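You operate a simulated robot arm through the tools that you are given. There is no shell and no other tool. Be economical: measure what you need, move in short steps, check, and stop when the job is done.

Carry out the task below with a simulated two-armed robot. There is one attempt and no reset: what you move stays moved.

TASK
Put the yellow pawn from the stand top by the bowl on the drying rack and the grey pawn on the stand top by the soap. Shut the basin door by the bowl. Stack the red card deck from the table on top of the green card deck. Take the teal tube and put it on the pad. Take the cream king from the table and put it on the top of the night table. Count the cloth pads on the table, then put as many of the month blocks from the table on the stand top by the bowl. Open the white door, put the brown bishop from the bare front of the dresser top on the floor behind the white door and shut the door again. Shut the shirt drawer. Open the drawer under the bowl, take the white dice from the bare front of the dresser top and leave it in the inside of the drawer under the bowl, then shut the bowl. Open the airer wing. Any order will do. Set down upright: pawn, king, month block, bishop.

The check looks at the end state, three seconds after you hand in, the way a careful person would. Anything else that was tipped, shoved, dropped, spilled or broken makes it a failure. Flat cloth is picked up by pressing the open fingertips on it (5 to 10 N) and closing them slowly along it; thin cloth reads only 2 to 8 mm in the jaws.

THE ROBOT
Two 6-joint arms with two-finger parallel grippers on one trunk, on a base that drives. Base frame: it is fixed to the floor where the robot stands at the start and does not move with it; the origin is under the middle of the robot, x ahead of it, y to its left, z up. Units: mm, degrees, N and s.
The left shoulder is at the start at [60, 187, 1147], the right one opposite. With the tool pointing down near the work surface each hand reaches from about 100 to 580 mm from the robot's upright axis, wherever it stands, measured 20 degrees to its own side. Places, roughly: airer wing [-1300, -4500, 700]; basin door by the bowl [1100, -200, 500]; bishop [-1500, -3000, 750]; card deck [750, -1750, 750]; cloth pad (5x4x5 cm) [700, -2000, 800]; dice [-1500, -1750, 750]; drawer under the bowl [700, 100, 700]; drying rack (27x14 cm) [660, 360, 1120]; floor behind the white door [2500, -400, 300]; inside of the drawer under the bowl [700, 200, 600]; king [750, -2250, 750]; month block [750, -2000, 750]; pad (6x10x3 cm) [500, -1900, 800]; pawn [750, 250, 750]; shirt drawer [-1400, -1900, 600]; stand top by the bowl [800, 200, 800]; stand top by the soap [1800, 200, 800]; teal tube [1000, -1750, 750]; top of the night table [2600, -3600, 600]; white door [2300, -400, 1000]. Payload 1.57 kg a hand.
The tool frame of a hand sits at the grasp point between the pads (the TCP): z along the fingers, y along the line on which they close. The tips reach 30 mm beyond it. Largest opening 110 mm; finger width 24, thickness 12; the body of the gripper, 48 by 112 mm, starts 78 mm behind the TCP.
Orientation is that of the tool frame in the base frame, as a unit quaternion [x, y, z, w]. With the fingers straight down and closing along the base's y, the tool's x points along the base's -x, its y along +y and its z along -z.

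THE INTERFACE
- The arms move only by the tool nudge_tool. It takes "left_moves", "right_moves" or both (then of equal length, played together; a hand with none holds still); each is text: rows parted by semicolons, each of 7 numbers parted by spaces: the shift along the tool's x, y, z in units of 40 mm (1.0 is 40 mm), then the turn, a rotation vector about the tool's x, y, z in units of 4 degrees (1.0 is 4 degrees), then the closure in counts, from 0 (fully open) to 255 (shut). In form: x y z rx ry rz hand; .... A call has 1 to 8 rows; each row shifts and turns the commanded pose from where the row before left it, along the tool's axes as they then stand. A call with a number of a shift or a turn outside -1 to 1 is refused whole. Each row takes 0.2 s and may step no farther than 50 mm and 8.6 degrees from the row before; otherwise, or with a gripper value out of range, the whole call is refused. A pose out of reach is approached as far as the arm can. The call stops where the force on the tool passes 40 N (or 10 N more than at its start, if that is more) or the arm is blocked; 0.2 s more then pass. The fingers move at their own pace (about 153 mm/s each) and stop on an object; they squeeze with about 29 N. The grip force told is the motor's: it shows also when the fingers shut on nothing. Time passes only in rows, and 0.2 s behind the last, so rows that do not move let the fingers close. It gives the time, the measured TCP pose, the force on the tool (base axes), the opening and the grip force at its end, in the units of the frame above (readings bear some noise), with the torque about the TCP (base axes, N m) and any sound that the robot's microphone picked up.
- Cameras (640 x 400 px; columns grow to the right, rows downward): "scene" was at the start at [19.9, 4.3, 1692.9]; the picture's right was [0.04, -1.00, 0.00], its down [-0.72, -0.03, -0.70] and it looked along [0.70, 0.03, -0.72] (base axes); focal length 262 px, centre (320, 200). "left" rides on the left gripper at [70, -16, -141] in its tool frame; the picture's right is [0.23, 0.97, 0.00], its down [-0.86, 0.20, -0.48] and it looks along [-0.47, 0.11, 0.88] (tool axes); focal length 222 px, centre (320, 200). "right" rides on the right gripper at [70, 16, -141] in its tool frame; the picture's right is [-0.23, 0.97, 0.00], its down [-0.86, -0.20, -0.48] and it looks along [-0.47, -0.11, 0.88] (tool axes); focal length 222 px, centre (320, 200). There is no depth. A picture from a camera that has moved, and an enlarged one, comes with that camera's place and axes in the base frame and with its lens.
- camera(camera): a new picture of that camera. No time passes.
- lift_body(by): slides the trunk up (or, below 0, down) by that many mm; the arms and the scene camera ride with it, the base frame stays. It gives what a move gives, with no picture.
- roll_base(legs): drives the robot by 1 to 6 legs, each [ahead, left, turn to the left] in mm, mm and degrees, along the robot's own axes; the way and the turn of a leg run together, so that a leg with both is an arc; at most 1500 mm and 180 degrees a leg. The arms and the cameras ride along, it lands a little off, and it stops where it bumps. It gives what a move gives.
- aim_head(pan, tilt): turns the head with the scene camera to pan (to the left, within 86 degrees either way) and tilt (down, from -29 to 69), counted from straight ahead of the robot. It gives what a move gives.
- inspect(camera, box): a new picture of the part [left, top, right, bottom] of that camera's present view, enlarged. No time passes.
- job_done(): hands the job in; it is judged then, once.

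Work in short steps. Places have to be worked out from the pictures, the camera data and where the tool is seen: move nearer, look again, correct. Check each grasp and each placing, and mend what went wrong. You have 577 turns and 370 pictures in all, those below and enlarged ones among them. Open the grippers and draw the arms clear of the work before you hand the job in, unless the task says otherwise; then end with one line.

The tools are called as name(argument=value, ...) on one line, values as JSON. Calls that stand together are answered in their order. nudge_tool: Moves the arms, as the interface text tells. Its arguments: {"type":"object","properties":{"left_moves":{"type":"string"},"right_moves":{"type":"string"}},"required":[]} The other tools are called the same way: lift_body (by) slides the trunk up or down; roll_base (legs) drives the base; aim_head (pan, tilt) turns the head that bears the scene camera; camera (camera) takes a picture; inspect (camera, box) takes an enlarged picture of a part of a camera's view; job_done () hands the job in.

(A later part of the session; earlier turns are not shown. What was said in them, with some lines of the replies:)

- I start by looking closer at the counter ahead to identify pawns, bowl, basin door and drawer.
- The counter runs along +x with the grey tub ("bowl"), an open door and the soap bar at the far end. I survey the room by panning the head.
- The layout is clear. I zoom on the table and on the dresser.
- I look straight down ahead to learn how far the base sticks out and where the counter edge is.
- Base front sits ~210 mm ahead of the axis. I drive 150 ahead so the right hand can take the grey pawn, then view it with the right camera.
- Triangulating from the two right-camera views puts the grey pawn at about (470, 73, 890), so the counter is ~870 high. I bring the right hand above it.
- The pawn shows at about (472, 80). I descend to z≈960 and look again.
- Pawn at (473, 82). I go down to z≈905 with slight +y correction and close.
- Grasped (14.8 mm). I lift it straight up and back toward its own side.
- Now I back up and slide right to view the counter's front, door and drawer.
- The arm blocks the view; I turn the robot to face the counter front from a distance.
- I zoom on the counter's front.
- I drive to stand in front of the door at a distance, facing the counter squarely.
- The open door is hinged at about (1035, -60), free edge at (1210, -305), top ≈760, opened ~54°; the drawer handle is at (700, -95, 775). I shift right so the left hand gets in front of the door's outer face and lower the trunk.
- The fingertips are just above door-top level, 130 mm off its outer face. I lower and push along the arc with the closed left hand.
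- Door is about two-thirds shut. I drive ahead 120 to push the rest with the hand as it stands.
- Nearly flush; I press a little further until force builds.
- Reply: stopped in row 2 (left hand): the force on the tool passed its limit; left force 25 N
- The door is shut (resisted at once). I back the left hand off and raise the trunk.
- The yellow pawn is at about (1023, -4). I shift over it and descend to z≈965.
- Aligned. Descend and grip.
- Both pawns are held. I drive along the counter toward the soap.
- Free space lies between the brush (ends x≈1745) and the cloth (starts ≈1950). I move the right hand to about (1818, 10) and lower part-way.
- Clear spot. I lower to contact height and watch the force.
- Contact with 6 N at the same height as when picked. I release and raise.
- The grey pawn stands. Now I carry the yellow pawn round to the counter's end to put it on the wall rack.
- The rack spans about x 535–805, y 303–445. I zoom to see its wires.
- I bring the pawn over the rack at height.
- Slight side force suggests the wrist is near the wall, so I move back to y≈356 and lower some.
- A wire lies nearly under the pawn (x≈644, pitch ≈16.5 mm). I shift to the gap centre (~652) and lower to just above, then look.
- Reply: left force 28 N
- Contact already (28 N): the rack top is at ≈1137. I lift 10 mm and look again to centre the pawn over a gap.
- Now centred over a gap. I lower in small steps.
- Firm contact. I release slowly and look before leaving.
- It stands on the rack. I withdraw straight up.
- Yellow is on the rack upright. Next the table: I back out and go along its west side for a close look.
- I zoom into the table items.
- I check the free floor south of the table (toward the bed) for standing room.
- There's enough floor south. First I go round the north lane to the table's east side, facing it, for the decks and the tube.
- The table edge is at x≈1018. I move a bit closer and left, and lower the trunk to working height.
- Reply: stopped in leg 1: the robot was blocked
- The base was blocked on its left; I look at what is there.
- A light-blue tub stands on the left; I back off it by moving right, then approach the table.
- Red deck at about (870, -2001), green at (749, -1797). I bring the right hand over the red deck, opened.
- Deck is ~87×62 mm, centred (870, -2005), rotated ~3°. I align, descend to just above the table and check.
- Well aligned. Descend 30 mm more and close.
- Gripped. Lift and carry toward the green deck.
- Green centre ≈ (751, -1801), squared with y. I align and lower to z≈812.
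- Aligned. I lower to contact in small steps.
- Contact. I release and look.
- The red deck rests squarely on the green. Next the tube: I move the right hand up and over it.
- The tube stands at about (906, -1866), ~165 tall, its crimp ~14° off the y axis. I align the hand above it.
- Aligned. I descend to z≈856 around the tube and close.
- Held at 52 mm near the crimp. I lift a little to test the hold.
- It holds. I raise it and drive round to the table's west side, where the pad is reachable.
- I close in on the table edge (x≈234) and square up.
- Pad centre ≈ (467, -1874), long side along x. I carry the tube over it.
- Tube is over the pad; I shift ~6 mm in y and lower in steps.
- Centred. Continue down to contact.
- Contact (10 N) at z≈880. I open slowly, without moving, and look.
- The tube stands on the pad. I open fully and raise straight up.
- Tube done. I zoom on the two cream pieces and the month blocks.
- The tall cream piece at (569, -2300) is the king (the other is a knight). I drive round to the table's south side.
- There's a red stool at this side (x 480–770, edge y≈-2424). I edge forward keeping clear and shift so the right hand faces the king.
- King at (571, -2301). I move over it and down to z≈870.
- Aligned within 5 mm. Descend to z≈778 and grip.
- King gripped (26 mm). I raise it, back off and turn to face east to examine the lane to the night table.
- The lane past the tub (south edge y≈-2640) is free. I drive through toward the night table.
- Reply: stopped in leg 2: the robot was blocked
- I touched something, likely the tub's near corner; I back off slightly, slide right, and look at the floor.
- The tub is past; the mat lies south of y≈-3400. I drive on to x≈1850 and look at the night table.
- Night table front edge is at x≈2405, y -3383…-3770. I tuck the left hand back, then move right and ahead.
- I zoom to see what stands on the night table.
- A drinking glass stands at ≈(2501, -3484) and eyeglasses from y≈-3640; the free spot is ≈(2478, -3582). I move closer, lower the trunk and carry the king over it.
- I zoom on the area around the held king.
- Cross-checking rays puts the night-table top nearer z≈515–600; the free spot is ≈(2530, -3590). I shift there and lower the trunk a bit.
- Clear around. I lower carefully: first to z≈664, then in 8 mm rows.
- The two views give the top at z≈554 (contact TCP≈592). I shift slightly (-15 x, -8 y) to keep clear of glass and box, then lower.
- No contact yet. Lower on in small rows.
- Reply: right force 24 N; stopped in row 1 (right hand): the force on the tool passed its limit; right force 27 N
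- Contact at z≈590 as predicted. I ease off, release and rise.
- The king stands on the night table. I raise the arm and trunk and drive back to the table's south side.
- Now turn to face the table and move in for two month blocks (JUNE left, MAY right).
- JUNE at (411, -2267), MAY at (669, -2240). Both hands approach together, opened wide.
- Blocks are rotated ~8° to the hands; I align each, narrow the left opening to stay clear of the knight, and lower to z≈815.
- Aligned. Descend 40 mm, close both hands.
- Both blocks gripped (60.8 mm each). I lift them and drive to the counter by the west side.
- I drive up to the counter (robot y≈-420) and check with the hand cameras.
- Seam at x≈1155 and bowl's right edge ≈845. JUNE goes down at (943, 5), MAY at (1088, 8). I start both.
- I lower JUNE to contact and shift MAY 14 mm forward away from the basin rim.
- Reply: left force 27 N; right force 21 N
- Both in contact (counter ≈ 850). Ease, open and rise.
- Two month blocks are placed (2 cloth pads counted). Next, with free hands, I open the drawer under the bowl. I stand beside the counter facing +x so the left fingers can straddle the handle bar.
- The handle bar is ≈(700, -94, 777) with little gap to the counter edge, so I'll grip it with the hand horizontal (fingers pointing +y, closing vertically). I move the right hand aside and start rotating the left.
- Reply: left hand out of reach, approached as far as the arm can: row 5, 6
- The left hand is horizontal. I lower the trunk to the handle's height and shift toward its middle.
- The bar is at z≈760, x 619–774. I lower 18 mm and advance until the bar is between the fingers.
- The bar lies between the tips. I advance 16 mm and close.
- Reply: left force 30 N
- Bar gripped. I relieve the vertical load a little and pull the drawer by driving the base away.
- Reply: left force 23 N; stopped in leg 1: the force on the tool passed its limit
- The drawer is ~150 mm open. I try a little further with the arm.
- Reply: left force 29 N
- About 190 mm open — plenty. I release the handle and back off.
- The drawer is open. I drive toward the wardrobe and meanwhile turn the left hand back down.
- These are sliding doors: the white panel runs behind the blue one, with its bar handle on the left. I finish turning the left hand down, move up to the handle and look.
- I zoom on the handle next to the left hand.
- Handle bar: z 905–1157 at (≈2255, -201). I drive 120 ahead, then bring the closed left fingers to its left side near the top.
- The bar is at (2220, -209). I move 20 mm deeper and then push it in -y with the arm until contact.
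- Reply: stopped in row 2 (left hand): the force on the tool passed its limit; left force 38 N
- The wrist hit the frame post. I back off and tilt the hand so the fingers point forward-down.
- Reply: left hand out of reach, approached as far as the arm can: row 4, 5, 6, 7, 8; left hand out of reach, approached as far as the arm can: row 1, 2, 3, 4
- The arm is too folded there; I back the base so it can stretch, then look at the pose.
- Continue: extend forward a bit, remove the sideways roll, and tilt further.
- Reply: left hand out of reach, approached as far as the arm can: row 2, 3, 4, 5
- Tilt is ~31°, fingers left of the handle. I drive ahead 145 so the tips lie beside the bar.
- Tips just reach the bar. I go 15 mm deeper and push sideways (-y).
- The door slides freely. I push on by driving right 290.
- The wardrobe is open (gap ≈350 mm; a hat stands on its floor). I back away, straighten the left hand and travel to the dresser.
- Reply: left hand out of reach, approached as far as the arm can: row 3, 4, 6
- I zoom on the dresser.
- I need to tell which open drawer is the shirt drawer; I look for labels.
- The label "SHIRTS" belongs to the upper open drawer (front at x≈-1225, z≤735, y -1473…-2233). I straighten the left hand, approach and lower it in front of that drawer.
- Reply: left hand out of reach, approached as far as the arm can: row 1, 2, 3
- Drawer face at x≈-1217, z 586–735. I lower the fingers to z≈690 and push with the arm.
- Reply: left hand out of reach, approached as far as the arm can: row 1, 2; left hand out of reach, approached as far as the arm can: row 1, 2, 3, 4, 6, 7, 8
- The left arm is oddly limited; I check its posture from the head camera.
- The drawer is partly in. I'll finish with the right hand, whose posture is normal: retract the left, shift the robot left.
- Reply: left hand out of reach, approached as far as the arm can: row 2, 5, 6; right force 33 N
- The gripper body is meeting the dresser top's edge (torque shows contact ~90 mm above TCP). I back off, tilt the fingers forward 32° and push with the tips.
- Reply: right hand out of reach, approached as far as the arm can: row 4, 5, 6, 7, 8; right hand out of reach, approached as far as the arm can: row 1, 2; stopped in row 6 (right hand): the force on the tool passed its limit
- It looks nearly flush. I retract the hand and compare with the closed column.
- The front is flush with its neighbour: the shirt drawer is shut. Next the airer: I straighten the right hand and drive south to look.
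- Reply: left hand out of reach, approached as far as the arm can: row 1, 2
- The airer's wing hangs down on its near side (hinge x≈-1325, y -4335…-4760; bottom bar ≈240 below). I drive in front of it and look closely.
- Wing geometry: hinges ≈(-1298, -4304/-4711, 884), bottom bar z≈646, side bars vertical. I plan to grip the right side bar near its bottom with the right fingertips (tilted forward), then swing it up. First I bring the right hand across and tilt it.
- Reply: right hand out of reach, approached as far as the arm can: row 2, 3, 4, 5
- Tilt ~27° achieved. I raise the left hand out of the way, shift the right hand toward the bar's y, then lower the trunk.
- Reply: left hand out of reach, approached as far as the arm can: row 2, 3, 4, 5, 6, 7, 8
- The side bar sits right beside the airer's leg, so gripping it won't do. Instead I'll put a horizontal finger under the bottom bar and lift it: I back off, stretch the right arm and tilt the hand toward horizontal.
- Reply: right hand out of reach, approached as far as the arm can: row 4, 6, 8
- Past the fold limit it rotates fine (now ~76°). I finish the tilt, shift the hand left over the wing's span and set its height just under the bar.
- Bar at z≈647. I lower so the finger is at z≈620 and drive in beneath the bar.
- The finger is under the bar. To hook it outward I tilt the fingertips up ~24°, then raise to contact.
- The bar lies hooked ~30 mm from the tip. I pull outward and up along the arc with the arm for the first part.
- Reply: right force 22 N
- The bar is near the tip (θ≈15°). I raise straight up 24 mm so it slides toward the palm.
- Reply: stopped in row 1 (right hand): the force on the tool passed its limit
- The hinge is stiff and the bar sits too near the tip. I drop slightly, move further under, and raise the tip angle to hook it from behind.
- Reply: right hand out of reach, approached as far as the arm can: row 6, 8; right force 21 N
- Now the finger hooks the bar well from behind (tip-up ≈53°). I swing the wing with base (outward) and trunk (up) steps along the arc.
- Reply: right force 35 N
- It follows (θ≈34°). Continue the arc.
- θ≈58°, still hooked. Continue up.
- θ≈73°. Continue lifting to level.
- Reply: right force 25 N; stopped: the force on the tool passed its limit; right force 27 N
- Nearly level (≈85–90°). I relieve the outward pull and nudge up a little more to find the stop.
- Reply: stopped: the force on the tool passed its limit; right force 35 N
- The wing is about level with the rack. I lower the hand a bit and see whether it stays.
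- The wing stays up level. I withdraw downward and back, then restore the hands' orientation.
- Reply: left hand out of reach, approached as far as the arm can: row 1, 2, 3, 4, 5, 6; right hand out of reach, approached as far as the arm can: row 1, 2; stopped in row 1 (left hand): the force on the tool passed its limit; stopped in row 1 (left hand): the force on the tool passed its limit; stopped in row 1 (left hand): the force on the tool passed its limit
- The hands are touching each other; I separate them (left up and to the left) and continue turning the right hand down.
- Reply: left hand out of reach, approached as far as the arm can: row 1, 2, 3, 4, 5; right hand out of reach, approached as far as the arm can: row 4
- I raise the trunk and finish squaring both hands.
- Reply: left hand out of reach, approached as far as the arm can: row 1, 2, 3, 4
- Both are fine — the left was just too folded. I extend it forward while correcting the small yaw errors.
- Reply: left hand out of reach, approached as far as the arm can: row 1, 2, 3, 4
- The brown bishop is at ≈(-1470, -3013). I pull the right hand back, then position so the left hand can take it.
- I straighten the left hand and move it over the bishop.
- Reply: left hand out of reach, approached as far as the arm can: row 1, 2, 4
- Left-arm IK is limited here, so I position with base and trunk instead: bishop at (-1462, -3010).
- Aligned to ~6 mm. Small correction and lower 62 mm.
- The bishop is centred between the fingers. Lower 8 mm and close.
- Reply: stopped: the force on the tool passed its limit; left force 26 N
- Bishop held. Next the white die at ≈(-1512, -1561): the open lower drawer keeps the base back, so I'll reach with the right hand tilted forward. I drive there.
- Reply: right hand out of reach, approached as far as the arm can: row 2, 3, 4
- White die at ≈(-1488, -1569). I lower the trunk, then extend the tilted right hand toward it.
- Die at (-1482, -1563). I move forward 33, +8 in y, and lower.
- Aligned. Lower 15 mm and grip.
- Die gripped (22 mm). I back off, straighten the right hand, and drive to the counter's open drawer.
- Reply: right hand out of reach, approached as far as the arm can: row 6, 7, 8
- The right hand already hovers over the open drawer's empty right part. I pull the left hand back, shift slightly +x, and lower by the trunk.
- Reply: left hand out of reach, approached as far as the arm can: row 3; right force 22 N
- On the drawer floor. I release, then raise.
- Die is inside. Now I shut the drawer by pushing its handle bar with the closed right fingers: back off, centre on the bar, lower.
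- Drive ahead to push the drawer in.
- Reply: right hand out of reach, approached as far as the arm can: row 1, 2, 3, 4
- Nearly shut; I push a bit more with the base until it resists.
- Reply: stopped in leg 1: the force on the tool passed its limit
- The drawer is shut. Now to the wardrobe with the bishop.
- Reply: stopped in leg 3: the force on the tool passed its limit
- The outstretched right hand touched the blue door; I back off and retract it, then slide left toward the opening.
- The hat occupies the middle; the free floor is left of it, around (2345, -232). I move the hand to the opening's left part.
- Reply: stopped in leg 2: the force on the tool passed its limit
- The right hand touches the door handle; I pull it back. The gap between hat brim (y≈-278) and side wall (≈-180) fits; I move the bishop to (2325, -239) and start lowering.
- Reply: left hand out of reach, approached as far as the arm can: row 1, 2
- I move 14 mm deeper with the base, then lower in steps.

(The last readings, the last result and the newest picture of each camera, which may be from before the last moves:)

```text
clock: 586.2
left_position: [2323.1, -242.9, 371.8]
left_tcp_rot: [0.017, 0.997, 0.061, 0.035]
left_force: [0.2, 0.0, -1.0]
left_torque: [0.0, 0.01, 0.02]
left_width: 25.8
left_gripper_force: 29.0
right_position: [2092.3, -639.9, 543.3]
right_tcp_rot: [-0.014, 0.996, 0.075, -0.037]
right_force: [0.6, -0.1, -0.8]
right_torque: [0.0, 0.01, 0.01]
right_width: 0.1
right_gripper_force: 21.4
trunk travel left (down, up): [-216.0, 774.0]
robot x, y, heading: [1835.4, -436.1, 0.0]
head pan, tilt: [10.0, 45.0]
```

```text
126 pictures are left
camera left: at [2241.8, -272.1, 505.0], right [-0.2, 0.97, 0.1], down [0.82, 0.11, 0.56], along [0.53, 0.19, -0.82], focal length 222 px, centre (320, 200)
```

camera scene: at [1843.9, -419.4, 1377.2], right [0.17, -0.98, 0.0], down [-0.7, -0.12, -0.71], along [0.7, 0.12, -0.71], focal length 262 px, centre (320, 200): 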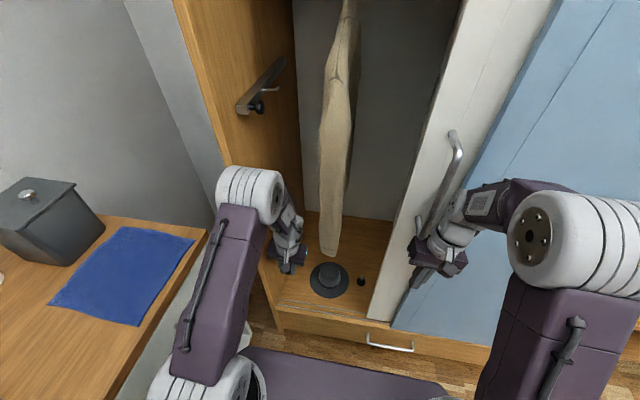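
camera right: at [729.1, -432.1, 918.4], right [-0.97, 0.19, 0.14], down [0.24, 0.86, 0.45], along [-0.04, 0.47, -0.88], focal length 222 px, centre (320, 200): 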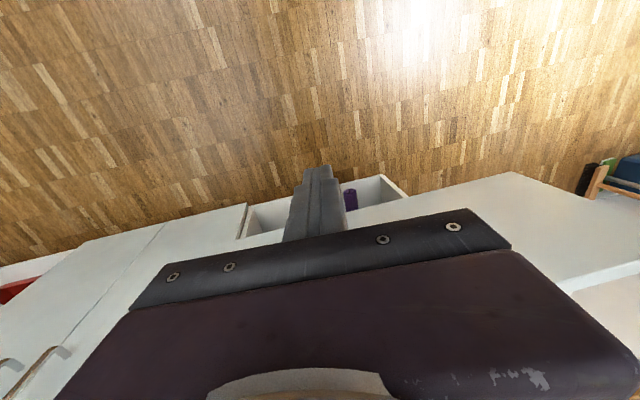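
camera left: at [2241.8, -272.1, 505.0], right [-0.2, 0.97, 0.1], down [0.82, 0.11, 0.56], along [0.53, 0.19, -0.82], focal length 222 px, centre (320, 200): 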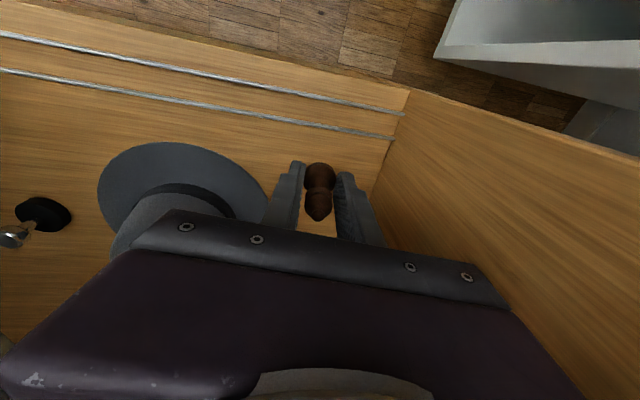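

lift_body(by=-25)

lift_body(by=-12)

lift_body(by=-12)

lift_body(by=-12)

```text
clock: 586.9
left_position: [2322.2, -241.2, 346.1]
left_tcp_rot: [0.017, 0.997, 0.06, 0.035]
left_force: [-0.1, 0.0, 0.2]
left_torque: [-0.02, -0.02, 0.03]
left_width: 25.8
left_gripper_force: 29.5
right_position: [2092.7, -642.9, 519.4]
right_tcp_rot: [-0.014, 0.996, 0.075, -0.038]
right_force: [0.1, -0.6, -0.3]
right_torque: [-0.01, -0.04, 0.01]
right_width: 0.0
right_gripper_force: 21.5
trunk travel left (down, up): [-191.0, 799.0]
robot x, y, heading: [1836.5, -433.2, -0.1]
head pan, tilt: [10.0, 45.0]
```

```text
clock: 587.5
left_position: [2322.2, -241.9, 335.7]
left_tcp_rot: [0.018, 0.997, 0.06, 0.036]
left_force: [0.1, 0.1, -0.4]
left_torque: [0.0, 0.02, 0.04]
left_width: 25.8
left_gripper_force: 28.6
right_position: [2092.3, -640.9, 506.7]
right_tcp_rot: [-0.014, 0.996, 0.075, -0.037]
right_force: [0.0, 0.1, -0.1]
right_torque: [-0.02, 0.0, 0.0]
right_width: 0.1
right_gripper_force: 21.1
trunk travel left (down, up): [-179.0, 811.0]
robot x, y, heading: [1834.2, -435.1, -0.1]
head pan, tilt: [10.0, 45.0]
```

```text
clock: 588.1
left_position: [2323.0, -242.3, 324.5]
left_tcp_rot: [0.018, 0.997, 0.061, 0.036]
left_force: [-1.7, 2.4, 12.0]
left_torque: [-0.05, 0.05, 0.0]
left_width: 26.0
left_gripper_force: 28.9
right_position: [2092.7, -641.5, 495.4]
right_tcp_rot: [-0.014, 0.996, 0.076, -0.038]
right_force: [0.4, -0.3, 0.6]
right_torque: [-0.01, 0.0, -0.01]
right_width: 0.0
right_gripper_force: 21.3
trunk travel left (down, up): [-167.0, 823.0]
robot x, y, heading: [1839.2, -436.0, 0.0]
head pan, tilt: [10.0, 45.0]
```

```text
clock: 588.5
left_position: [2323.6, -242.6, 324.0]
left_tcp_rot: [0.017, 0.997, 0.061, 0.037]
left_force: [-9.0, -2.7, 19.7]
left_torque: [-0.45, 0.41, -0.12]
left_width: 26.2
left_gripper_force: 29.3
right_position: [2091.1, -642.1, 492.9]
right_tcp_rot: [-0.014, 0.996, 0.077, -0.037]
right_force: [0.6, -0.6, 0.2]
right_torque: [0.02, 0.0, -0.02]
right_width: 0.1
right_gripper_force: 21.2
trunk travel left (down, up): [-164.0, 826.0]
robot x, y, heading: [1836.2, -438.3, 0.1]
head pan, tilt: [10.0, 45.0]
stopped: the force on the tool passed its limit (the readings are from after the stop); the commanded pose is now the measured one
```

Contact at z≈324 (floor ≈293). I ease up, release gently and look.

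lift_body(by=4)

nudge_tool(left_moves="0 0 0 0 0 0 190;0 0 0 0 0 0 165;0 0 0 0 0 0 150")

camera(camera="left")

```text
clock: 589.0
left_position: [2323.7, -241.6, 325.1]
left_tcp_rot: [0.017, 0.997, 0.06, 0.036]
left_force: [0.1, 0.6, 0.0]
left_torque: [0.01, 0.0, 0.01]
left_width: 26.0
left_gripper_force: 29.4
right_position: [2092.5, -641.0, 495.8]
right_tcp_rot: [-0.014, 0.996, 0.075, -0.038]
right_force: [-0.5, 0.8, -0.9]
right_torque: [0.03, -0.04, -0.03]
right_width: 0.1
right_gripper_force: 21.2
trunk travel left (down, up): [-168.0, 822.0]
robot x, y, heading: [1833.7, -431.6, 0.1]
head pan, tilt: [10.0, 45.0]
```

```text
clock: 589.8
left_position: [2322.6, -241.2, 324.1]
left_tcp_rot: [0.017, 0.997, 0.06, 0.035]
left_force: [0.1, -0.9, 0.1]
left_torque: [-0.01, 0.04, 0.0]
left_width: 45.3
left_gripper_force: 0.1
right_position: [2092.4, -640.7, 496.3]
right_tcp_rot: [-0.013, 0.996, 0.075, -0.038]
right_force: [0.0, 0.0, 0.1]
right_torque: [0.01, 0.01, 0.0]
right_width: 0.0
right_gripper_force: 21.3
trunk travel left (down, up): [-168.0, 822.0]
robot x, y, heading: [1835.2, -437.2, -0.1]
head pan, tilt: [10.0, 45.0]
```

```text
125 pictures are left
camera left: at [2242.6, -271.9, 458.4], right [-0.2, 0.97, 0.1], down [0.82, 0.11, 0.56], along [0.53, 0.2, -0.82], focal length 222 px, centre (320, 200)
```

left: 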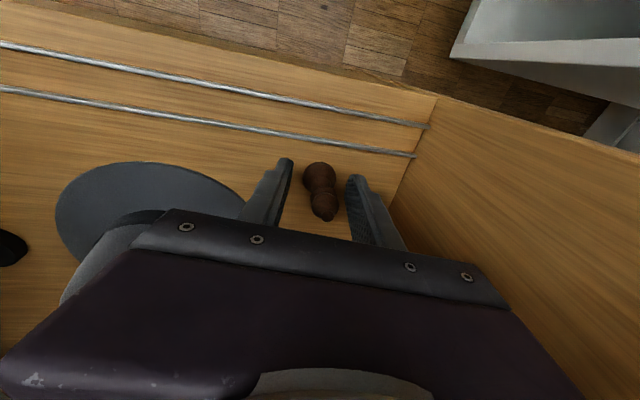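

The bishop stands upright. I open a bit wider, rise and back out.

nudge_tool(left_moves="0 0 0 0 0 0 125;0 0 0 0 0 0 125")

lift_body(by=170)

camera(camera="left")

roll_base(legs=[[-230, 0, 0]])

```text
clock: 590.4
left_position: [2324.2, -241.0, 324.3]
left_tcp_rot: [0.017, 0.997, 0.06, 0.036]
left_force: [0.9, -0.4, 0.5]
left_torque: [-0.02, 0.02, 0.02]
left_width: 55.4
left_gripper_force: 0.0
right_position: [2092.7, -640.4, 497.0]
right_tcp_rot: [-0.014, 0.996, 0.076, -0.038]
right_force: [0.3, 0.1, 0.4]
right_torque: [0.0, 0.03, 0.0]
right_width: 0.0
right_gripper_force: 20.7
trunk travel left (down, up): [-168.0, 822.0]
robot x, y, heading: [1836.9, -435.5, -0.1]
head pan, tilt: [10.0, 45.0]
```

```text
clock: 592.4
left_position: [2323.6, -240.3, 495.3]
left_tcp_rot: [0.017, 0.997, 0.059, 0.036]
left_force: [0.4, -0.4, -0.3]
left_torque: [0.01, 0.02, 0.04]
left_width: 56.3
left_gripper_force: 0.1
right_position: [2093.0, -641.2, 665.6]
right_tcp_rot: [-0.013, 0.996, 0.076, -0.038]
right_force: [0.0, 0.4, 0.9]
right_torque: [-0.01, 0.02, 0.0]
right_width: 0.0
right_gripper_force: 21.0
trunk travel left (down, up): [-338.0, 652.0]
robot x, y, heading: [1834.4, -434.5, 0.1]
head pan, tilt: [10.0, 45.0]
```

```text
124 pictures are left
camera left: at [2242.6, -271.9, 628.3], right [-0.2, 0.97, 0.1], down [0.82, 0.11, 0.56], along [0.53, 0.2, -0.82], focal length 222 px, centre (320, 200)
```

left: 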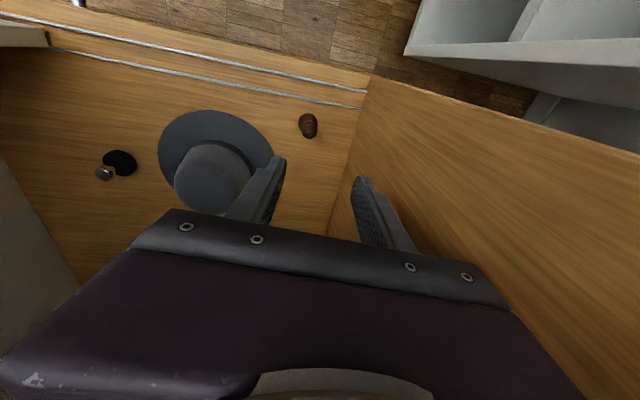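

```text
clock: 594.1
left_position: [2091.3, -241.1, 496.5]
left_tcp_rot: [0.018, 0.997, 0.06, 0.036]
left_force: [-1.0, 0.2, 0.1]
left_torque: [0.03, -0.01, 0.02]
left_width: 56.1
left_gripper_force: 0.0
right_position: [1859.5, -641.0, 666.1]
right_tcp_rot: [-0.013, 0.996, 0.076, -0.038]
right_force: [0.6, -0.7, 0.0]
right_torque: [-0.01, -0.01, 0.01]
right_width: 0.2
right_gripper_force: 20.8
trunk travel left (down, up): [-338.0, 652.0]
robot x, y, heading: [1603.4, -431.1, -0.4]
head pan, tilt: [10.0, 45.0]
```

The bishop stands beside the hat. Now to shut the sliding door: I raise the trunk, extend the right hand and tilt it forward to push the handle back (+y).

lift_body(by=480)

nudge_tool(right_moves="-1 -0.3 0.3 -0.7 0 0 255;-1 -0.3 0.3 0.7 -0.5 0 255;-1 -0.3 0.3 0.7 -0.5 0 255;-1 -0.3 0.3 0.7 -0.5 0 255;-1 -0.3 0.3 0.7 -0.5 0 255;0 0 0 0.6 -1 0 255;0 0 0 0 -1 0 255;0 0 0 0 -1 0 255")

nudge_tool(right_moves="0 0 0 0 -1 0 255;0 0 0 0 -1 0 255;0 0 0 0 -1 0 255;0 0 0 0 -1 0 255;0 0 0 0 -1 0 255")

camera(camera="right")

```text
refused: 480 is not a number from -400 to 400
```

```text
clock: 595.9
left_position: [2090.8, -241.2, 495.3]
left_tcp_rot: [0.016, 0.997, 0.06, 0.036]
left_force: [-0.5, 0.0, -0.3]
left_torque: [0.05, -0.03, 0.01]
left_width: 56.1
left_gripper_force: 0.1
right_position: [2059.4, -686.4, 593.6]
right_tcp_rot: [-0.011, 0.99, -0.017, 0.138]
right_force: [0.0, -0.4, 0.7]
right_torque: [0.0, 0.02, 0.0]
right_width: 0.2
right_gripper_force: 21.2
trunk travel left (down, up): [-338.0, 652.0]
robot x, y, heading: [1600.6, -430.1, 0.3]
head pan, tilt: [10.0, 45.0]
```

```text
clock: 597.1
left_position: [2090.8, -242.5, 495.3]
left_tcp_rot: [0.018, 0.997, 0.059, 0.036]
left_force: [0.4, 0.3, -0.4]
left_torque: [0.03, 0.01, 0.0]
left_width: 56.0
left_gripper_force: 0.0
right_position: [2057.2, -671.9, 591.5]
right_tcp_rot: [-0.016, 0.981, 0.012, 0.192]
right_force: [0.0, 0.1, 0.4]
right_torque: [0.01, 0.0, -0.01]
right_width: 0.0
right_gripper_force: 21.1
right hand out of reach, approached as far as the arm can: row 2, 3, 4, 5
trunk travel left (down, up): [-338.0, 652.0]
robot x, y, heading: [1602.0, -434.6, 0.1]
head pan, tilt: [10.0, 45.0]
```

```text
123 pictures are left
camera right: at [1938.1, -661.5, 696.8], right [0.17, 0.98, 0.1], down [0.62, -0.19, 0.76], along [0.77, -0.07, -0.64], focal length 222 px, centre (320, 200)
```

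right: 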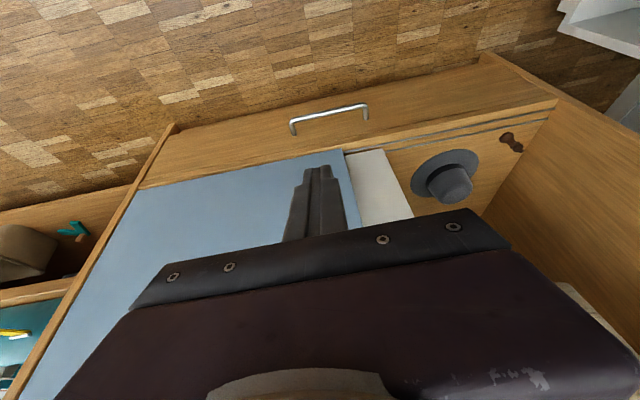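

I raise the trunk in two steps and drive up so the tips come beside the handle.

lift_body(by=400)

lift_body(by=85)

roll_base(legs=[[135, 0, 0]])

camera(camera="right")

camera(camera="scene")

```text
clock: 600.9
left_position: [2091.1, -241.9, 894.5]
left_tcp_rot: [0.017, 0.997, 0.061, 0.036]
left_force: [-0.3, 0.0, 0.3]
left_torque: [0.0, -0.01, 0.02]
left_width: 55.9
left_gripper_force: 0.1
right_position: [2057.6, -672.7, 992.1]
right_tcp_rot: [-0.016, 0.981, 0.012, 0.193]
right_force: [-0.1, 0.2, -0.5]
right_torque: [-0.01, 0.02, 0.04]
right_width: 0.1
right_gripper_force: 20.9
trunk travel left (down, up): [-738.0, 252.0]
robot x, y, heading: [1602.8, -431.3, 0.1]
head pan, tilt: [10.0, 45.0]
```

```text
clock: 602.1
left_position: [2090.9, -241.3, 980.0]
left_tcp_rot: [0.017, 0.997, 0.06, 0.036]
left_force: [0.3, -0.9, 0.4]
left_torque: [-0.02, 0.0, 0.03]
left_width: 56.2
left_gripper_force: 0.0
right_position: [2057.4, -673.9, 1076.6]
right_tcp_rot: [-0.016, 0.981, 0.012, 0.193]
right_force: [-0.2, 0.4, 1.2]
right_torque: [0.01, 0.0, -0.01]
right_width: 0.1
right_gripper_force: 21.0
trunk travel left (down, up): [-823.0, 167.0]
robot x, y, heading: [1601.2, -434.2, -0.1]
head pan, tilt: [10.0, 45.0]
```

```text
clock: 603.4
left_position: [2222.0, -241.5, 979.8]
left_tcp_rot: [0.017, 0.997, 0.06, 0.037]
left_force: [-0.4, -0.1, -0.1]
left_torque: [0.03, 0.01, 0.0]
left_width: 56.1
left_gripper_force: 0.0
right_position: [2187.6, -671.9, 1078.6]
right_tcp_rot: [-0.016, 0.981, 0.013, 0.193]
right_force: [-0.3, 0.7, -0.7]
right_torque: [-0.03, 0.01, 0.0]
right_width: 0.0
right_gripper_force: 21.1
trunk travel left (down, up): [-823.0, 167.0]
robot x, y, heading: [1736.8, -436.7, 0.3]
head pan, tilt: [10.0, 45.0]
```

```text
122 pictures are left
camera right: at [2069.3, -661.6, 1182.5], right [0.17, 0.98, 0.1], down [0.62, -0.19, 0.76], along [0.77, -0.07, -0.64], focal length 222 px, centre (320, 200)
```

right: 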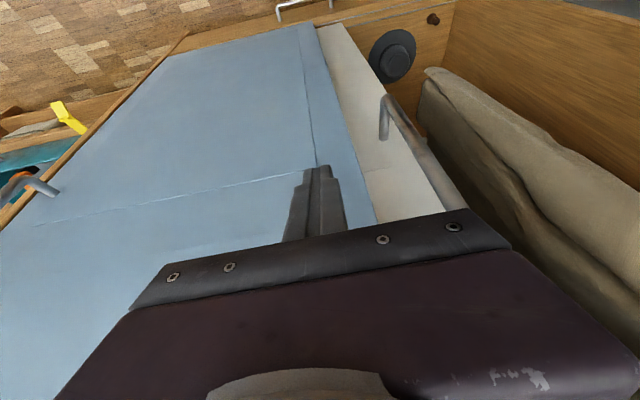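

```text
121 pictures are left
camera scene: at [1753.7, -419.2, 1742.1], right [0.17, -0.98, 0.0], down [-0.7, -0.12, -0.71], along [0.7, 0.12, -0.71], focal length 262 px, centre (320, 200)
```

scene: 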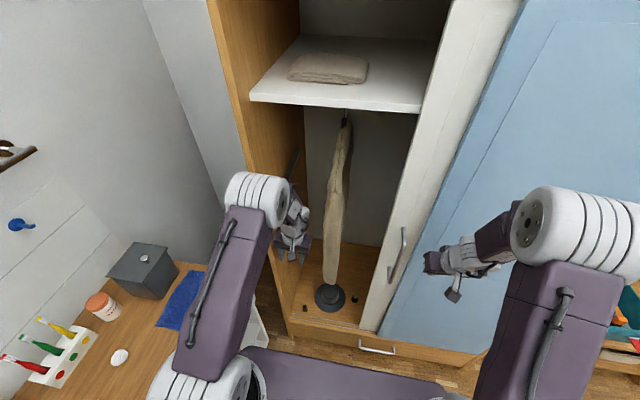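

I retract the left hand from the opening and bring the right finger toward the handle.

nudge_tool(left_moves="1 0 0 0 0 0 150;1 0 0 0 0 0 150;1 0 0 0 0 0 150;1 0 0 0 0 0 150;0.5 0 0 0 0 0 150", right_moves="-0.2 0.4 0.1 0 0 0 255;-0.15 0.4 0.05 0 0 0 255;0 0.4 0 0 0 0 255;0 0.4 0 0 0 0 255;0 0.3 0 0 0 0 255")

camera(camera="right")

```text
clock: 604.6
left_position: [2046.6, -235.7, 969.5]
left_tcp_rot: [0.018, 0.997, 0.06, 0.035]
left_force: [0.5, 0.0, 0.0]
left_torque: [0.02, 0.03, -0.02]
left_width: 45.4
left_gripper_force: 0.1
right_position: [2204.6, -596.9, 1077.3]
right_tcp_rot: [-0.017, 0.981, 0.013, 0.192]
right_force: [0.1, 0.7, -0.2]
right_torque: [-0.01, 0.0, 0.01]
right_width: 0.2
right_gripper_force: 21.9
trunk travel left (down, up): [-823.0, 167.0]
robot x, y, heading: [1736.3, -432.8, -0.1]
head pan, tilt: [10.0, 45.0]
```

```text
120 pictures are left
camera right: at [2084.4, -586.0, 1182.3], right [0.17, 0.98, 0.1], down [0.62, -0.19, 0.76], along [0.77, -0.07, -0.64], focal length 222 px, centre (320, 200)
```

right: 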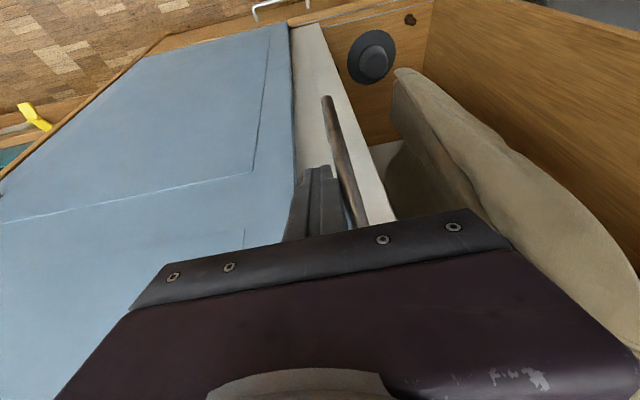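

The finger is beside the bar. I push it with the arm (+y) for ~270 mm.

nudge_tool(right_moves="0 0.8 0 0 0 0 255;0 0.85 0 0 0 0 255;0 0.85 0 0 0 0 255;0 0.85 0 0 0 0 255;0 0.85 0 0 0 0 255;0 0.85 0 0 0 0 255")

camera(camera="right")

```text
clock: 606.0
left_position: [2047.5, -234.0, 968.7]
left_tcp_rot: [0.017, 0.997, 0.061, 0.036]
left_force: [-0.6, -0.5, -0.1]
left_torque: [0.01, -0.02, 0.0]
left_width: 45.2
left_gripper_force: 0.0
right_position: [2194.5, -393.1, 1080.2]
right_tcp_rot: [-0.016, 0.981, 0.012, 0.192]
right_force: [0.6, -0.1, 0.5]
right_torque: [0.01, -0.02, -0.02]
right_width: 0.0
right_gripper_force: 21.2
trunk travel left (down, up): [-823.0, 167.0]
robot x, y, heading: [1737.3, -432.2, -0.1]
head pan, tilt: [10.0, 45.0]
```

```text
119 pictures are left
camera right: at [2076.4, -381.6, 1185.1], right [0.17, 0.98, 0.1], down [0.62, -0.19, 0.76], along [0.77, -0.07, -0.64], focal length 222 px, centre (320, 200)
```

right: 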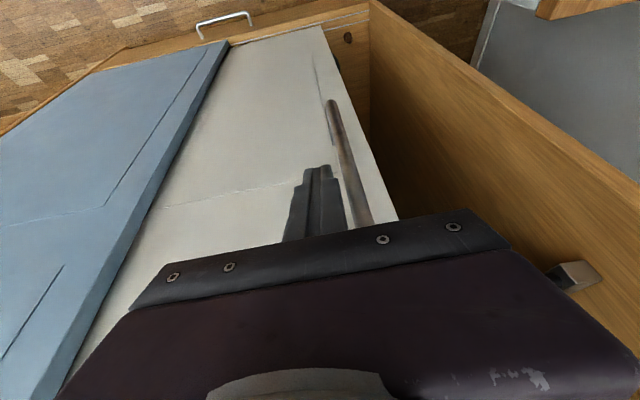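

The door follows (handle ≈ -365). I turn the base 9° left to carry the push further, then continue with the arm.

roll_base(legs=[[0, 0, 9]])

nudge_tool(right_moves="-0.5 0.1 0.15 0 0 0 255;-0.1 0.7 0 0 0 0 255;-0.1 0.7 0 0 0 0 255")

camera(camera="right")

```text
clock: 607.1
left_position: [2013.0, -190.0, 969.3]
left_tcp_rot: [-0.06, 0.996, 0.064, 0.03]
left_force: [0.1, 0.0, 0.5]
left_torque: [0.0, 0.01, 0.0]
left_width: 45.5
left_gripper_force: 0.0
right_position: [2184.8, -325.3, 1079.8]
right_tcp_rot: [-0.093, 0.977, 0.028, 0.19]
right_force: [0.0, 0.3, -0.2]
right_torque: [0.04, -0.01, 0.0]
right_width: 0.0
right_gripper_force: 21.2
trunk travel left (down, up): [-823.0, 167.0]
robot x, y, heading: [1737.3, -436.7, 8.8]
head pan, tilt: [10.0, 45.0]
```

```text
clock: 607.6
left_position: [2014.8, -189.4, 967.3]
left_tcp_rot: [-0.061, 0.996, 0.063, 0.03]
left_force: [-0.4, -0.3, 0.0]
left_torque: [-0.04, 0.04, 0.0]
left_width: 45.3
left_gripper_force: 0.0
right_position: [2201.7, -304.4, 1076.4]
right_tcp_rot: [-0.092, 0.979, 0.02, 0.181]
right_force: [0.2, -0.8, 0.2]
right_torque: [-0.02, 0.05, -0.03]
right_width: 0.0
right_gripper_force: 21.8
trunk travel left (down, up): [-823.0, 167.0]
robot x, y, heading: [1735.9, -433.9, 8.9]
head pan, tilt: [10.0, 45.0]
stopped in row 2 (right hand): the force on the tool passed its limit (the readings are from after the stop); the commanded pose is now the measured one
```

```text
118 pictures are left
camera right: at [2083.1, -309.0, 1182.6], right [0.03, 1.0, 0.09], down [0.65, -0.08, 0.75], along [0.76, 0.04, -0.65], focal length 222 px, centre (320, 200)
```

right: 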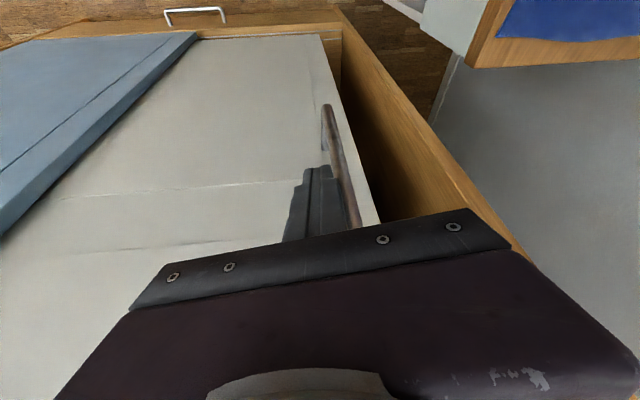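

nudge_tool(right_moves="0.1 0.3 0 0 0 0 255;0 0.4 0 0 0 0 255;0 0.4 0 0 0 0 255;0 0.4 0 0 0 0 255")

camera(camera="scene")

```text
clock: 608.6
left_position: [2009.6, -187.5, 968.1]
left_tcp_rot: [-0.061, 0.996, 0.064, 0.031]
left_force: [0.6, -0.2, 0.4]
left_torque: [-0.02, -0.01, -0.02]
left_width: 45.3
left_gripper_force: 0.1
right_position: [2181.7, -243.8, 1075.8]
right_tcp_rot: [-0.093, 0.978, 0.021, 0.183]
right_force: [-0.1, 0.1, -0.3]
right_torque: [-0.02, 0.01, 0.01]
right_width: 0.0
right_gripper_force: 22.0
trunk travel left (down, up): [-823.0, 167.0]
robot x, y, heading: [1736.1, -432.4, 9.0]
head pan, tilt: [10.0, 45.0]
```

```text
117 pictures are left
camera scene: at [1752.9, -414.7, 1742.0], right [0.32, -0.95, 0.0], down [-0.67, -0.23, -0.71], along [0.67, 0.23, -0.71], focal length 262 px, centre (320, 200)
```

scene: 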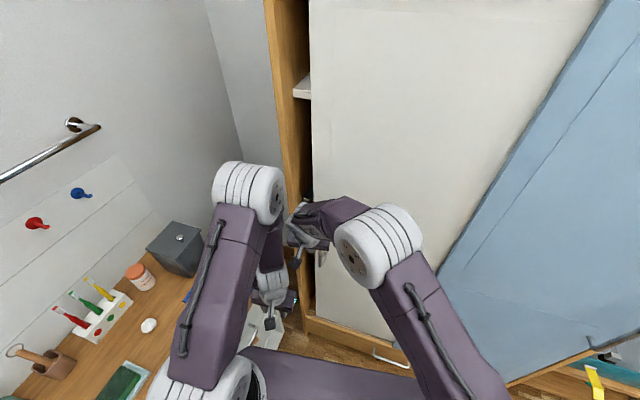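

camera(camera="right")

```text
116 pictures are left
camera right: at [2064.0, -249.9, 1182.8], right [0.02, 1.0, 0.09], down [0.65, -0.08, 0.75], along [0.76, 0.04, -0.65], focal length 222 px, centre (320, 200)
```

right: 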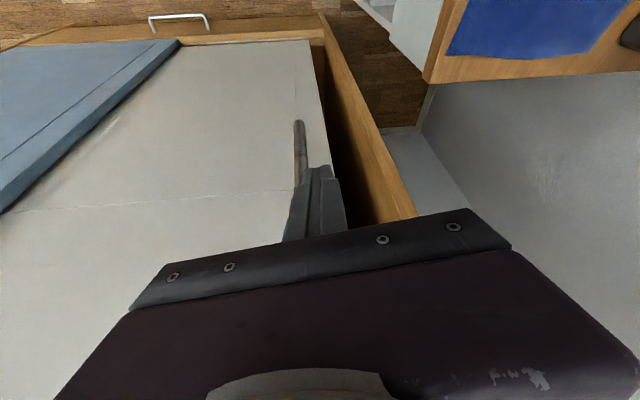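

The finger slipped past; the handle is at y≈-257 and needs ~50 mm more. I go back round to its right side and push again, keeping depth.

nudge_tool(right_moves="0.92 0 -0.37 0 0 0 255;0 -0.9 0 0 0 0 255;-0.1 -0.9 0 0 0 0 255;-0.75 0 0.3 0 0 0 255;-0.75 0 0.3 0 0 0 255")

camera(camera="right")

```text
clock: 609.0
left_position: [2005.1, -190.4, 968.3]
left_tcp_rot: [-0.06, 0.996, 0.062, 0.026]
left_force: [-0.6, -0.8, 0.5]
left_torque: [0.02, -0.01, 0.0]
left_width: 45.2
left_gripper_force: 0.1
right_position: [2160.0, -253.3, 1077.6]
right_tcp_rot: [-0.091, 0.978, 0.019, 0.185]
right_force: [0.0, -0.3, 0.5]
right_torque: [0.09, 0.16, 0.08]
right_width: 0.1
right_gripper_force: 21.6
trunk travel left (down, up): [-823.0, 167.0]
robot x, y, heading: [1733.5, -435.1, 9.0]
head pan, tilt: [10.0, 45.0]
stopped in row 1 (right hand): the force on the tool passed its limit (the readings are from after the stop); the commanded pose is now the measured one
```

```text
115 pictures are left
camera right: at [2041.6, -258.2, 1183.9], right [0.03, 1.0, 0.09], down [0.65, -0.08, 0.76], along [0.76, 0.04, -0.65], focal length 222 px, centre (320, 200)
```

right: 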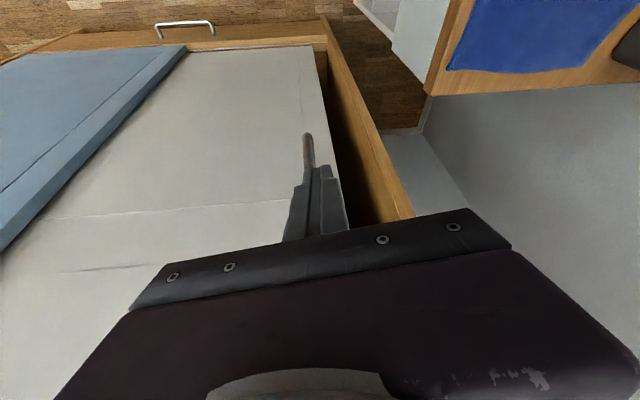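

The right wrist is meeting the left hand; I move the left one away first.

nudge_tool(left_moves="0 0.8 -0.6 0 0 0 150;0 0.8 -0.6 0 0 0 150;0.5 0.6 -0.5 0 0 0 150;0.5 0.5 0 0 0 0 150")

nudge_tool(right_moves="0.3 -0.6 0 0 0 0 255;0 -0.9 0 0 0 0 255;-0.6 -0.3 0.2 0 0 0 255;-0.8 0 0.3 0 0 0 255")

camera(camera="right")

```text
clock: 610.0
left_position: [1959.8, -86.6, 1045.6]
left_tcp_rot: [-0.06, 0.996, 0.061, 0.024]
left_force: [0.1, 0.8, -0.2]
left_torque: [0.01, -0.01, 0.05]
left_width: 45.5
left_gripper_force: 0.1
left hand out of reach, approached as far as the arm can: row 4
right_position: [2159.8, -251.8, 1078.1]
right_tcp_rot: [-0.091, 0.978, 0.018, 0.185]
right_force: [0.0, 0.2, 0.2]
right_torque: [0.01, -0.01, -0.01]
right_width: 0.0
right_gripper_force: 21.6
trunk travel left (down, up): [-823.0, 167.0]
robot x, y, heading: [1734.3, -435.2, 8.8]
head pan, tilt: [10.0, 45.0]
```

```text
clock: 611.0
left_position: [1961.5, -88.5, 1044.8]
left_tcp_rot: [-0.061, 0.996, 0.062, 0.023]
left_force: [0.9, 0.0, -0.1]
left_torque: [0.02, 0.04, -0.01]
left_width: 45.3
left_gripper_force: 0.1
right_position: [2224.5, -311.9, 1072.4]
right_tcp_rot: [-0.091, 0.978, 0.019, 0.184]
right_force: [0.2, 0.6, -1.6]
right_torque: [-0.01, -0.01, 0.03]
right_width: 0.1
right_gripper_force: 20.9
trunk travel left (down, up): [-823.0, 167.0]
robot x, y, heading: [1734.7, -436.6, 9.2]
head pan, tilt: [10.0, 45.0]
```

```text
114 pictures are left
camera right: at [2105.5, -317.3, 1178.9], right [0.03, 1.0, 0.09], down [0.65, -0.08, 0.76], along [0.76, 0.04, -0.65], focal length 222 px, centre (320, 200)
```

right: 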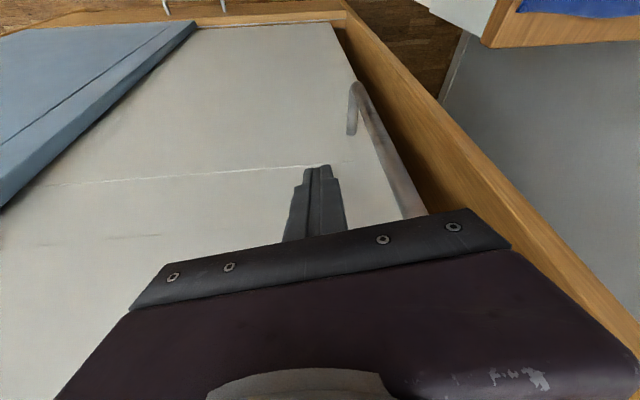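

Now right of the handle and deep enough. Push +y ~95 mm, compensating depth.

nudge_tool(right_moves="-0.1 0.6 0.05 0 0 0 255;-0.12 0.6 0.05 0 0 0 255;-0.12 0.6 0.05 0 0 0 255;-0.12 0.5 0.05 0 0 0 255")

camera(camera="right")

```text
clock: 612.0
left_position: [1961.2, -95.2, 1045.6]
left_tcp_rot: [-0.06, 0.996, 0.064, 0.024]
left_force: [0.4, -0.1, -1.1]
left_torque: [0.07, 0.02, 0.03]
left_width: 45.5
left_gripper_force: 0.1
right_position: [2223.1, -226.0, 1071.4]
right_tcp_rot: [-0.09, 0.979, 0.019, 0.183]
right_force: [-5.2, -15.7, 0.7]
right_torque: [0.06, -0.08, 0.21]
right_width: 0.3
right_gripper_force: 21.4
trunk travel left (down, up): [-823.0, 167.0]
robot x, y, heading: [1733.4, -436.3, 8.9]
head pan, tilt: [10.0, 45.0]
```

```text
113 pictures are left
camera right: at [2106.1, -231.9, 1179.3], right [0.03, 1.0, 0.09], down [0.65, -0.09, 0.75], along [0.76, 0.03, -0.65], focal length 222 px, centre (320, 200)
```

right: 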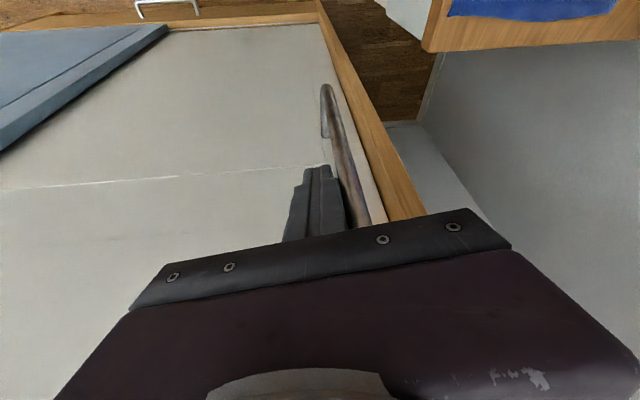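

The door is against the frame with 16 N. One last small push, then I withdraw.

nudge_tool(right_moves="0 0.2 0 0 0 0 255;0 0.2 0 0 0 0 255;0 -0.6 0 0 0 0 255;0.9 -0.3 -0.3 0 0 0 255;0.9 -0.3 -0.3 0 0 0 255")

camera(camera="scene")

```text
clock: 612.4
left_position: [1959.8, -91.9, 1047.0]
left_tcp_rot: [-0.059, 0.996, 0.063, 0.024]
left_force: [0.1, 0.5, 0.2]
left_torque: [-0.04, -0.02, 0.03]
left_width: 45.5
left_gripper_force: 0.0
right_position: [2225.0, -227.6, 1071.7]
right_tcp_rot: [-0.085, 0.98, 0.011, 0.181]
right_force: [1.7, -23.6, 5.2]
right_torque: [1.38, 0.22, 0.17]
right_width: 0.1
right_gripper_force: 21.2
trunk travel left (down, up): [-823.0, 167.0]
robot x, y, heading: [1734.6, -438.3, 8.9]
head pan, tilt: [10.0, 45.0]
stopped in row 1 (right hand): the force on the tool passed its limit (the readings are from after the stop); the commanded pose is now the measured one
```

```text
112 pictures are left
camera scene: at [1751.5, -421.0, 1742.3], right [0.32, -0.95, 0.0], down [-0.67, -0.23, -0.71], along [0.67, 0.23, -0.71], focal length 262 px, centre (320, 200)
```

scene: 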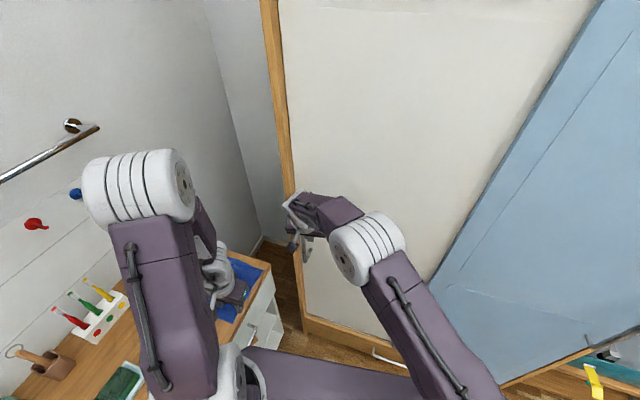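

The white door is shut. I withdraw and step back.

nudge_tool(right_moves="0 -0.6 0 0 0 0 255;0.8 -0.4 -0.3 0 0 0 120;0.8 -0.6 -0.3 0 0 0 120")

roll_base(legs=[[-100, -100, 0], [-200, -150, -9]])

aim_head(pan=20, tilt=40)

camera(camera="scene")

```text
clock: 613.2
left_position: [1959.2, -89.6, 1046.6]
left_tcp_rot: [-0.06, 0.996, 0.062, 0.024]
left_force: [-0.5, 0.5, -0.2]
left_torque: [0.02, -0.01, 0.02]
left_width: 45.3
left_gripper_force: 0.1
right_position: [2166.1, -296.2, 1075.5]
right_tcp_rot: [-0.088, 0.979, 0.012, 0.183]
right_force: [-0.3, -0.4, 0.3]
right_torque: [0.02, -0.02, -0.02]
right_width: 58.5
right_gripper_force: 0.0
trunk travel left (down, up): [-823.0, 167.0]
robot x, y, heading: [1733.0, -436.8, 8.8]
head pan, tilt: [10.0, 45.0]
```

```text
clock: 616.0
left_position: [1743.5, -406.6, 1045.3]
left_tcp_rot: [0.019, 0.998, 0.06, 0.028]
left_force: [0.2, 0.4, -1.1]
left_torque: [0.01, 0.02, 0.01]
left_width: 45.4
left_gripper_force: 0.1
right_position: [1915.5, -644.2, 1073.5]
right_tcp_rot: [-0.011, 0.983, -0.002, 0.183]
right_force: [-0.1, -0.6, -0.2]
right_torque: [0.0, -0.01, 0.01]
right_width: 58.3
right_gripper_force: 0.1
trunk travel left (down, up): [-823.0, 167.0]
robot x, y, heading: [1470.7, -711.1, -0.3]
head pan, tilt: [10.0, 45.0]
```

```text
clock: 616.7
left_position: [1740.9, -407.9, 1045.8]
left_tcp_rot: [0.02, 0.998, 0.06, 0.029]
left_force: [0.5, 0.5, 0.7]
left_torque: [0.03, 0.03, 0.0]
left_width: 45.3
left_gripper_force: 0.0
right_position: [1913.5, -644.7, 1073.0]
right_tcp_rot: [-0.01, 0.983, -0.001, 0.183]
right_force: [-0.3, 0.1, 0.2]
right_torque: [0.01, -0.02, -0.03]
right_width: 58.2
right_gripper_force: 0.2
trunk travel left (down, up): [-823.0, 167.0]
robot x, y, heading: [1465.9, -708.5, -0.4]
head pan, tilt: [20.0, 40.0]
```

```text
111 pictures are left
camera scene: at [1484.3, -684.5, 1749.3], right [0.34, -0.94, 0.0], down [-0.6, -0.22, -0.77], along [0.72, 0.26, -0.64], focal length 262 px, centre (320, 200)
```

scene: 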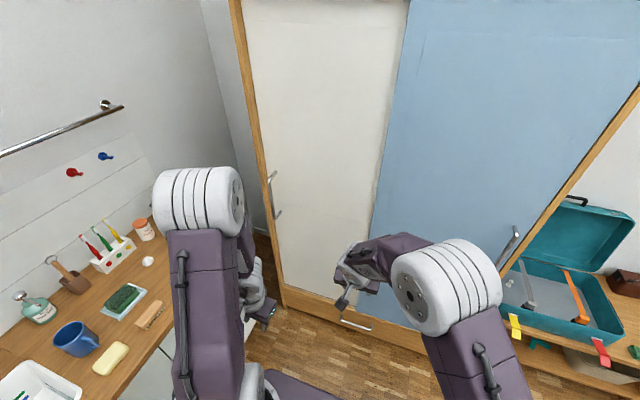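

Final checks: I turn to view the table and the counter.

roll_base(legs=[[0, 0, -125]])

aim_head(pan=0, tilt=28)

inspect(camera="scene", box=[120, 80, 560, 360])

```text
clock: 622.2
left_position: [1563.5, -1114.9, 1045.6]
left_tcp_rot: [0.891, 0.449, 0.003, 0.067]
left_force: [0.5, 0.1, 0.0]
left_torque: [0.01, -0.02, 0.03]
left_width: 45.2
left_gripper_force: 0.0
right_position: [1270.1, -1124.2, 1073.7]
right_tcp_rot: [0.864, 0.47, -0.161, 0.084]
right_force: [-1.0, 0.2, 0.6]
right_torque: [-0.03, 0.0, 0.01]
right_width: 58.1
right_gripper_force: 0.0
trunk travel left (down, up): [-823.0, 167.0]
robot x, y, heading: [1468.5, -713.5, -124.6]
head pan, tilt: [20.0, 40.0]
```

```text
clock: 623.1
left_position: [1564.3, -1114.2, 1045.2]
left_tcp_rot: [0.891, 0.45, 0.002, 0.066]
left_force: [-0.7, 0.4, 0.3]
left_torque: [0.02, -0.01, -0.02]
left_width: 45.0
left_gripper_force: 0.2
right_position: [1270.7, -1123.6, 1072.7]
right_tcp_rot: [0.864, 0.47, -0.161, 0.084]
right_force: [0.2, 0.7, 0.9]
right_torque: [0.01, 0.0, -0.01]
right_width: 58.2
right_gripper_force: 0.0
trunk travel left (down, up): [-823.0, 167.0]
robot x, y, heading: [1465.9, -714.2, -124.4]
head pan, tilt: [0.0, 28.0]
```

```text
1.43 times, centred on (340, 220) of scene
camera zoom: at [1447.4, -738.8, 1767.7], right [-0.82, 0.57, 0.0], down [0.27, 0.39, -0.88], along [-0.5, -0.73, -0.47], focal length 374 px, centre (291, 171)
```

zoom: 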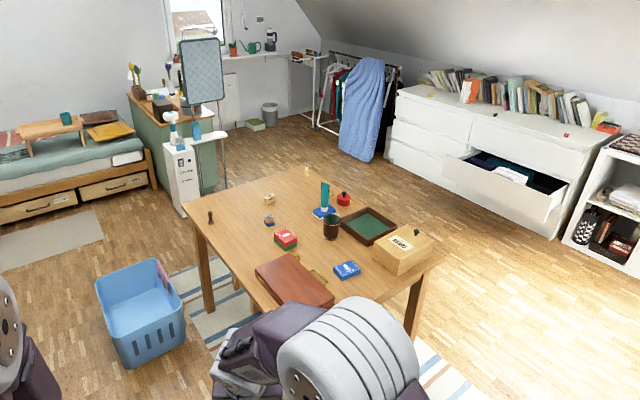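

inspect(camera="scene", box=[310, 100, 400, 180])

inspect(camera="scene", box=[260, 190, 400, 290])

```text
5.00 times, centred on (355, 140) of scene
camera zoom: at [1447.4, -738.8, 1767.7], right [-0.82, 0.57, 0.0], down [0.27, 0.39, -0.88], along [-0.5, -0.73, -0.47], focal length 1309 px, centre (145, 500)
```

zoom: 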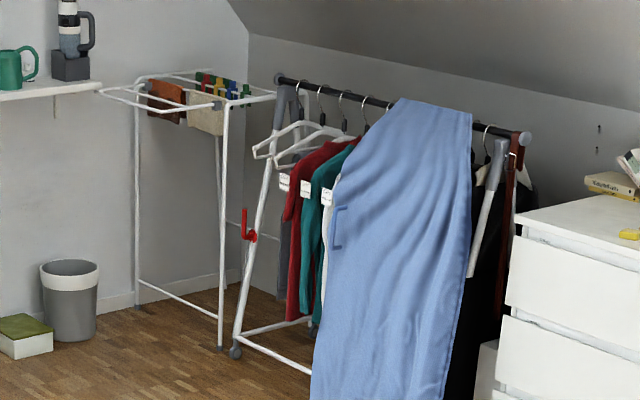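

```text
4.00 times, centred on (330, 240) of scene
camera zoom: at [1447.4, -738.8, 1767.7], right [-0.82, 0.57, 0.0], down [0.27, 0.39, -0.88], along [-0.5, -0.73, -0.47], focal length 1047 px, centre (280, 40)
```

zoom: 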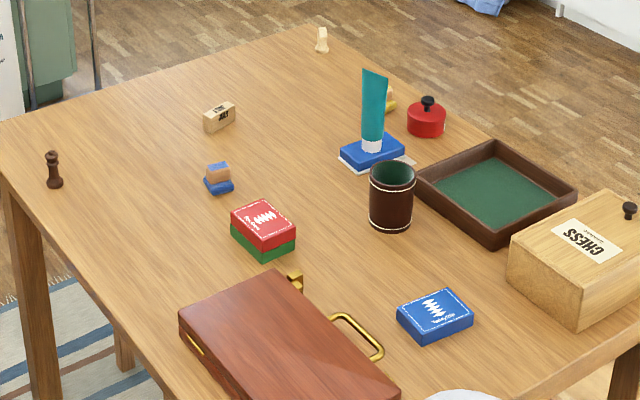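

Everything checks out: the tube is on the pad, the decks are stacked, the wing is level, the doors and drawers are shut, and both hands are open and clear. I hand the job in.

job_done()

```text
The job is handed in.
```

I finished every step and handed the job in. I counted two cloth pads, so I put the JUNE and MAY blocks on the stand top by the bowl, and I read "shut the bowl" as shutting the drawer under it. While driving I bumped the blue tub beside the table twice; I saw no clear shift, but it may have moved a few millimetres.
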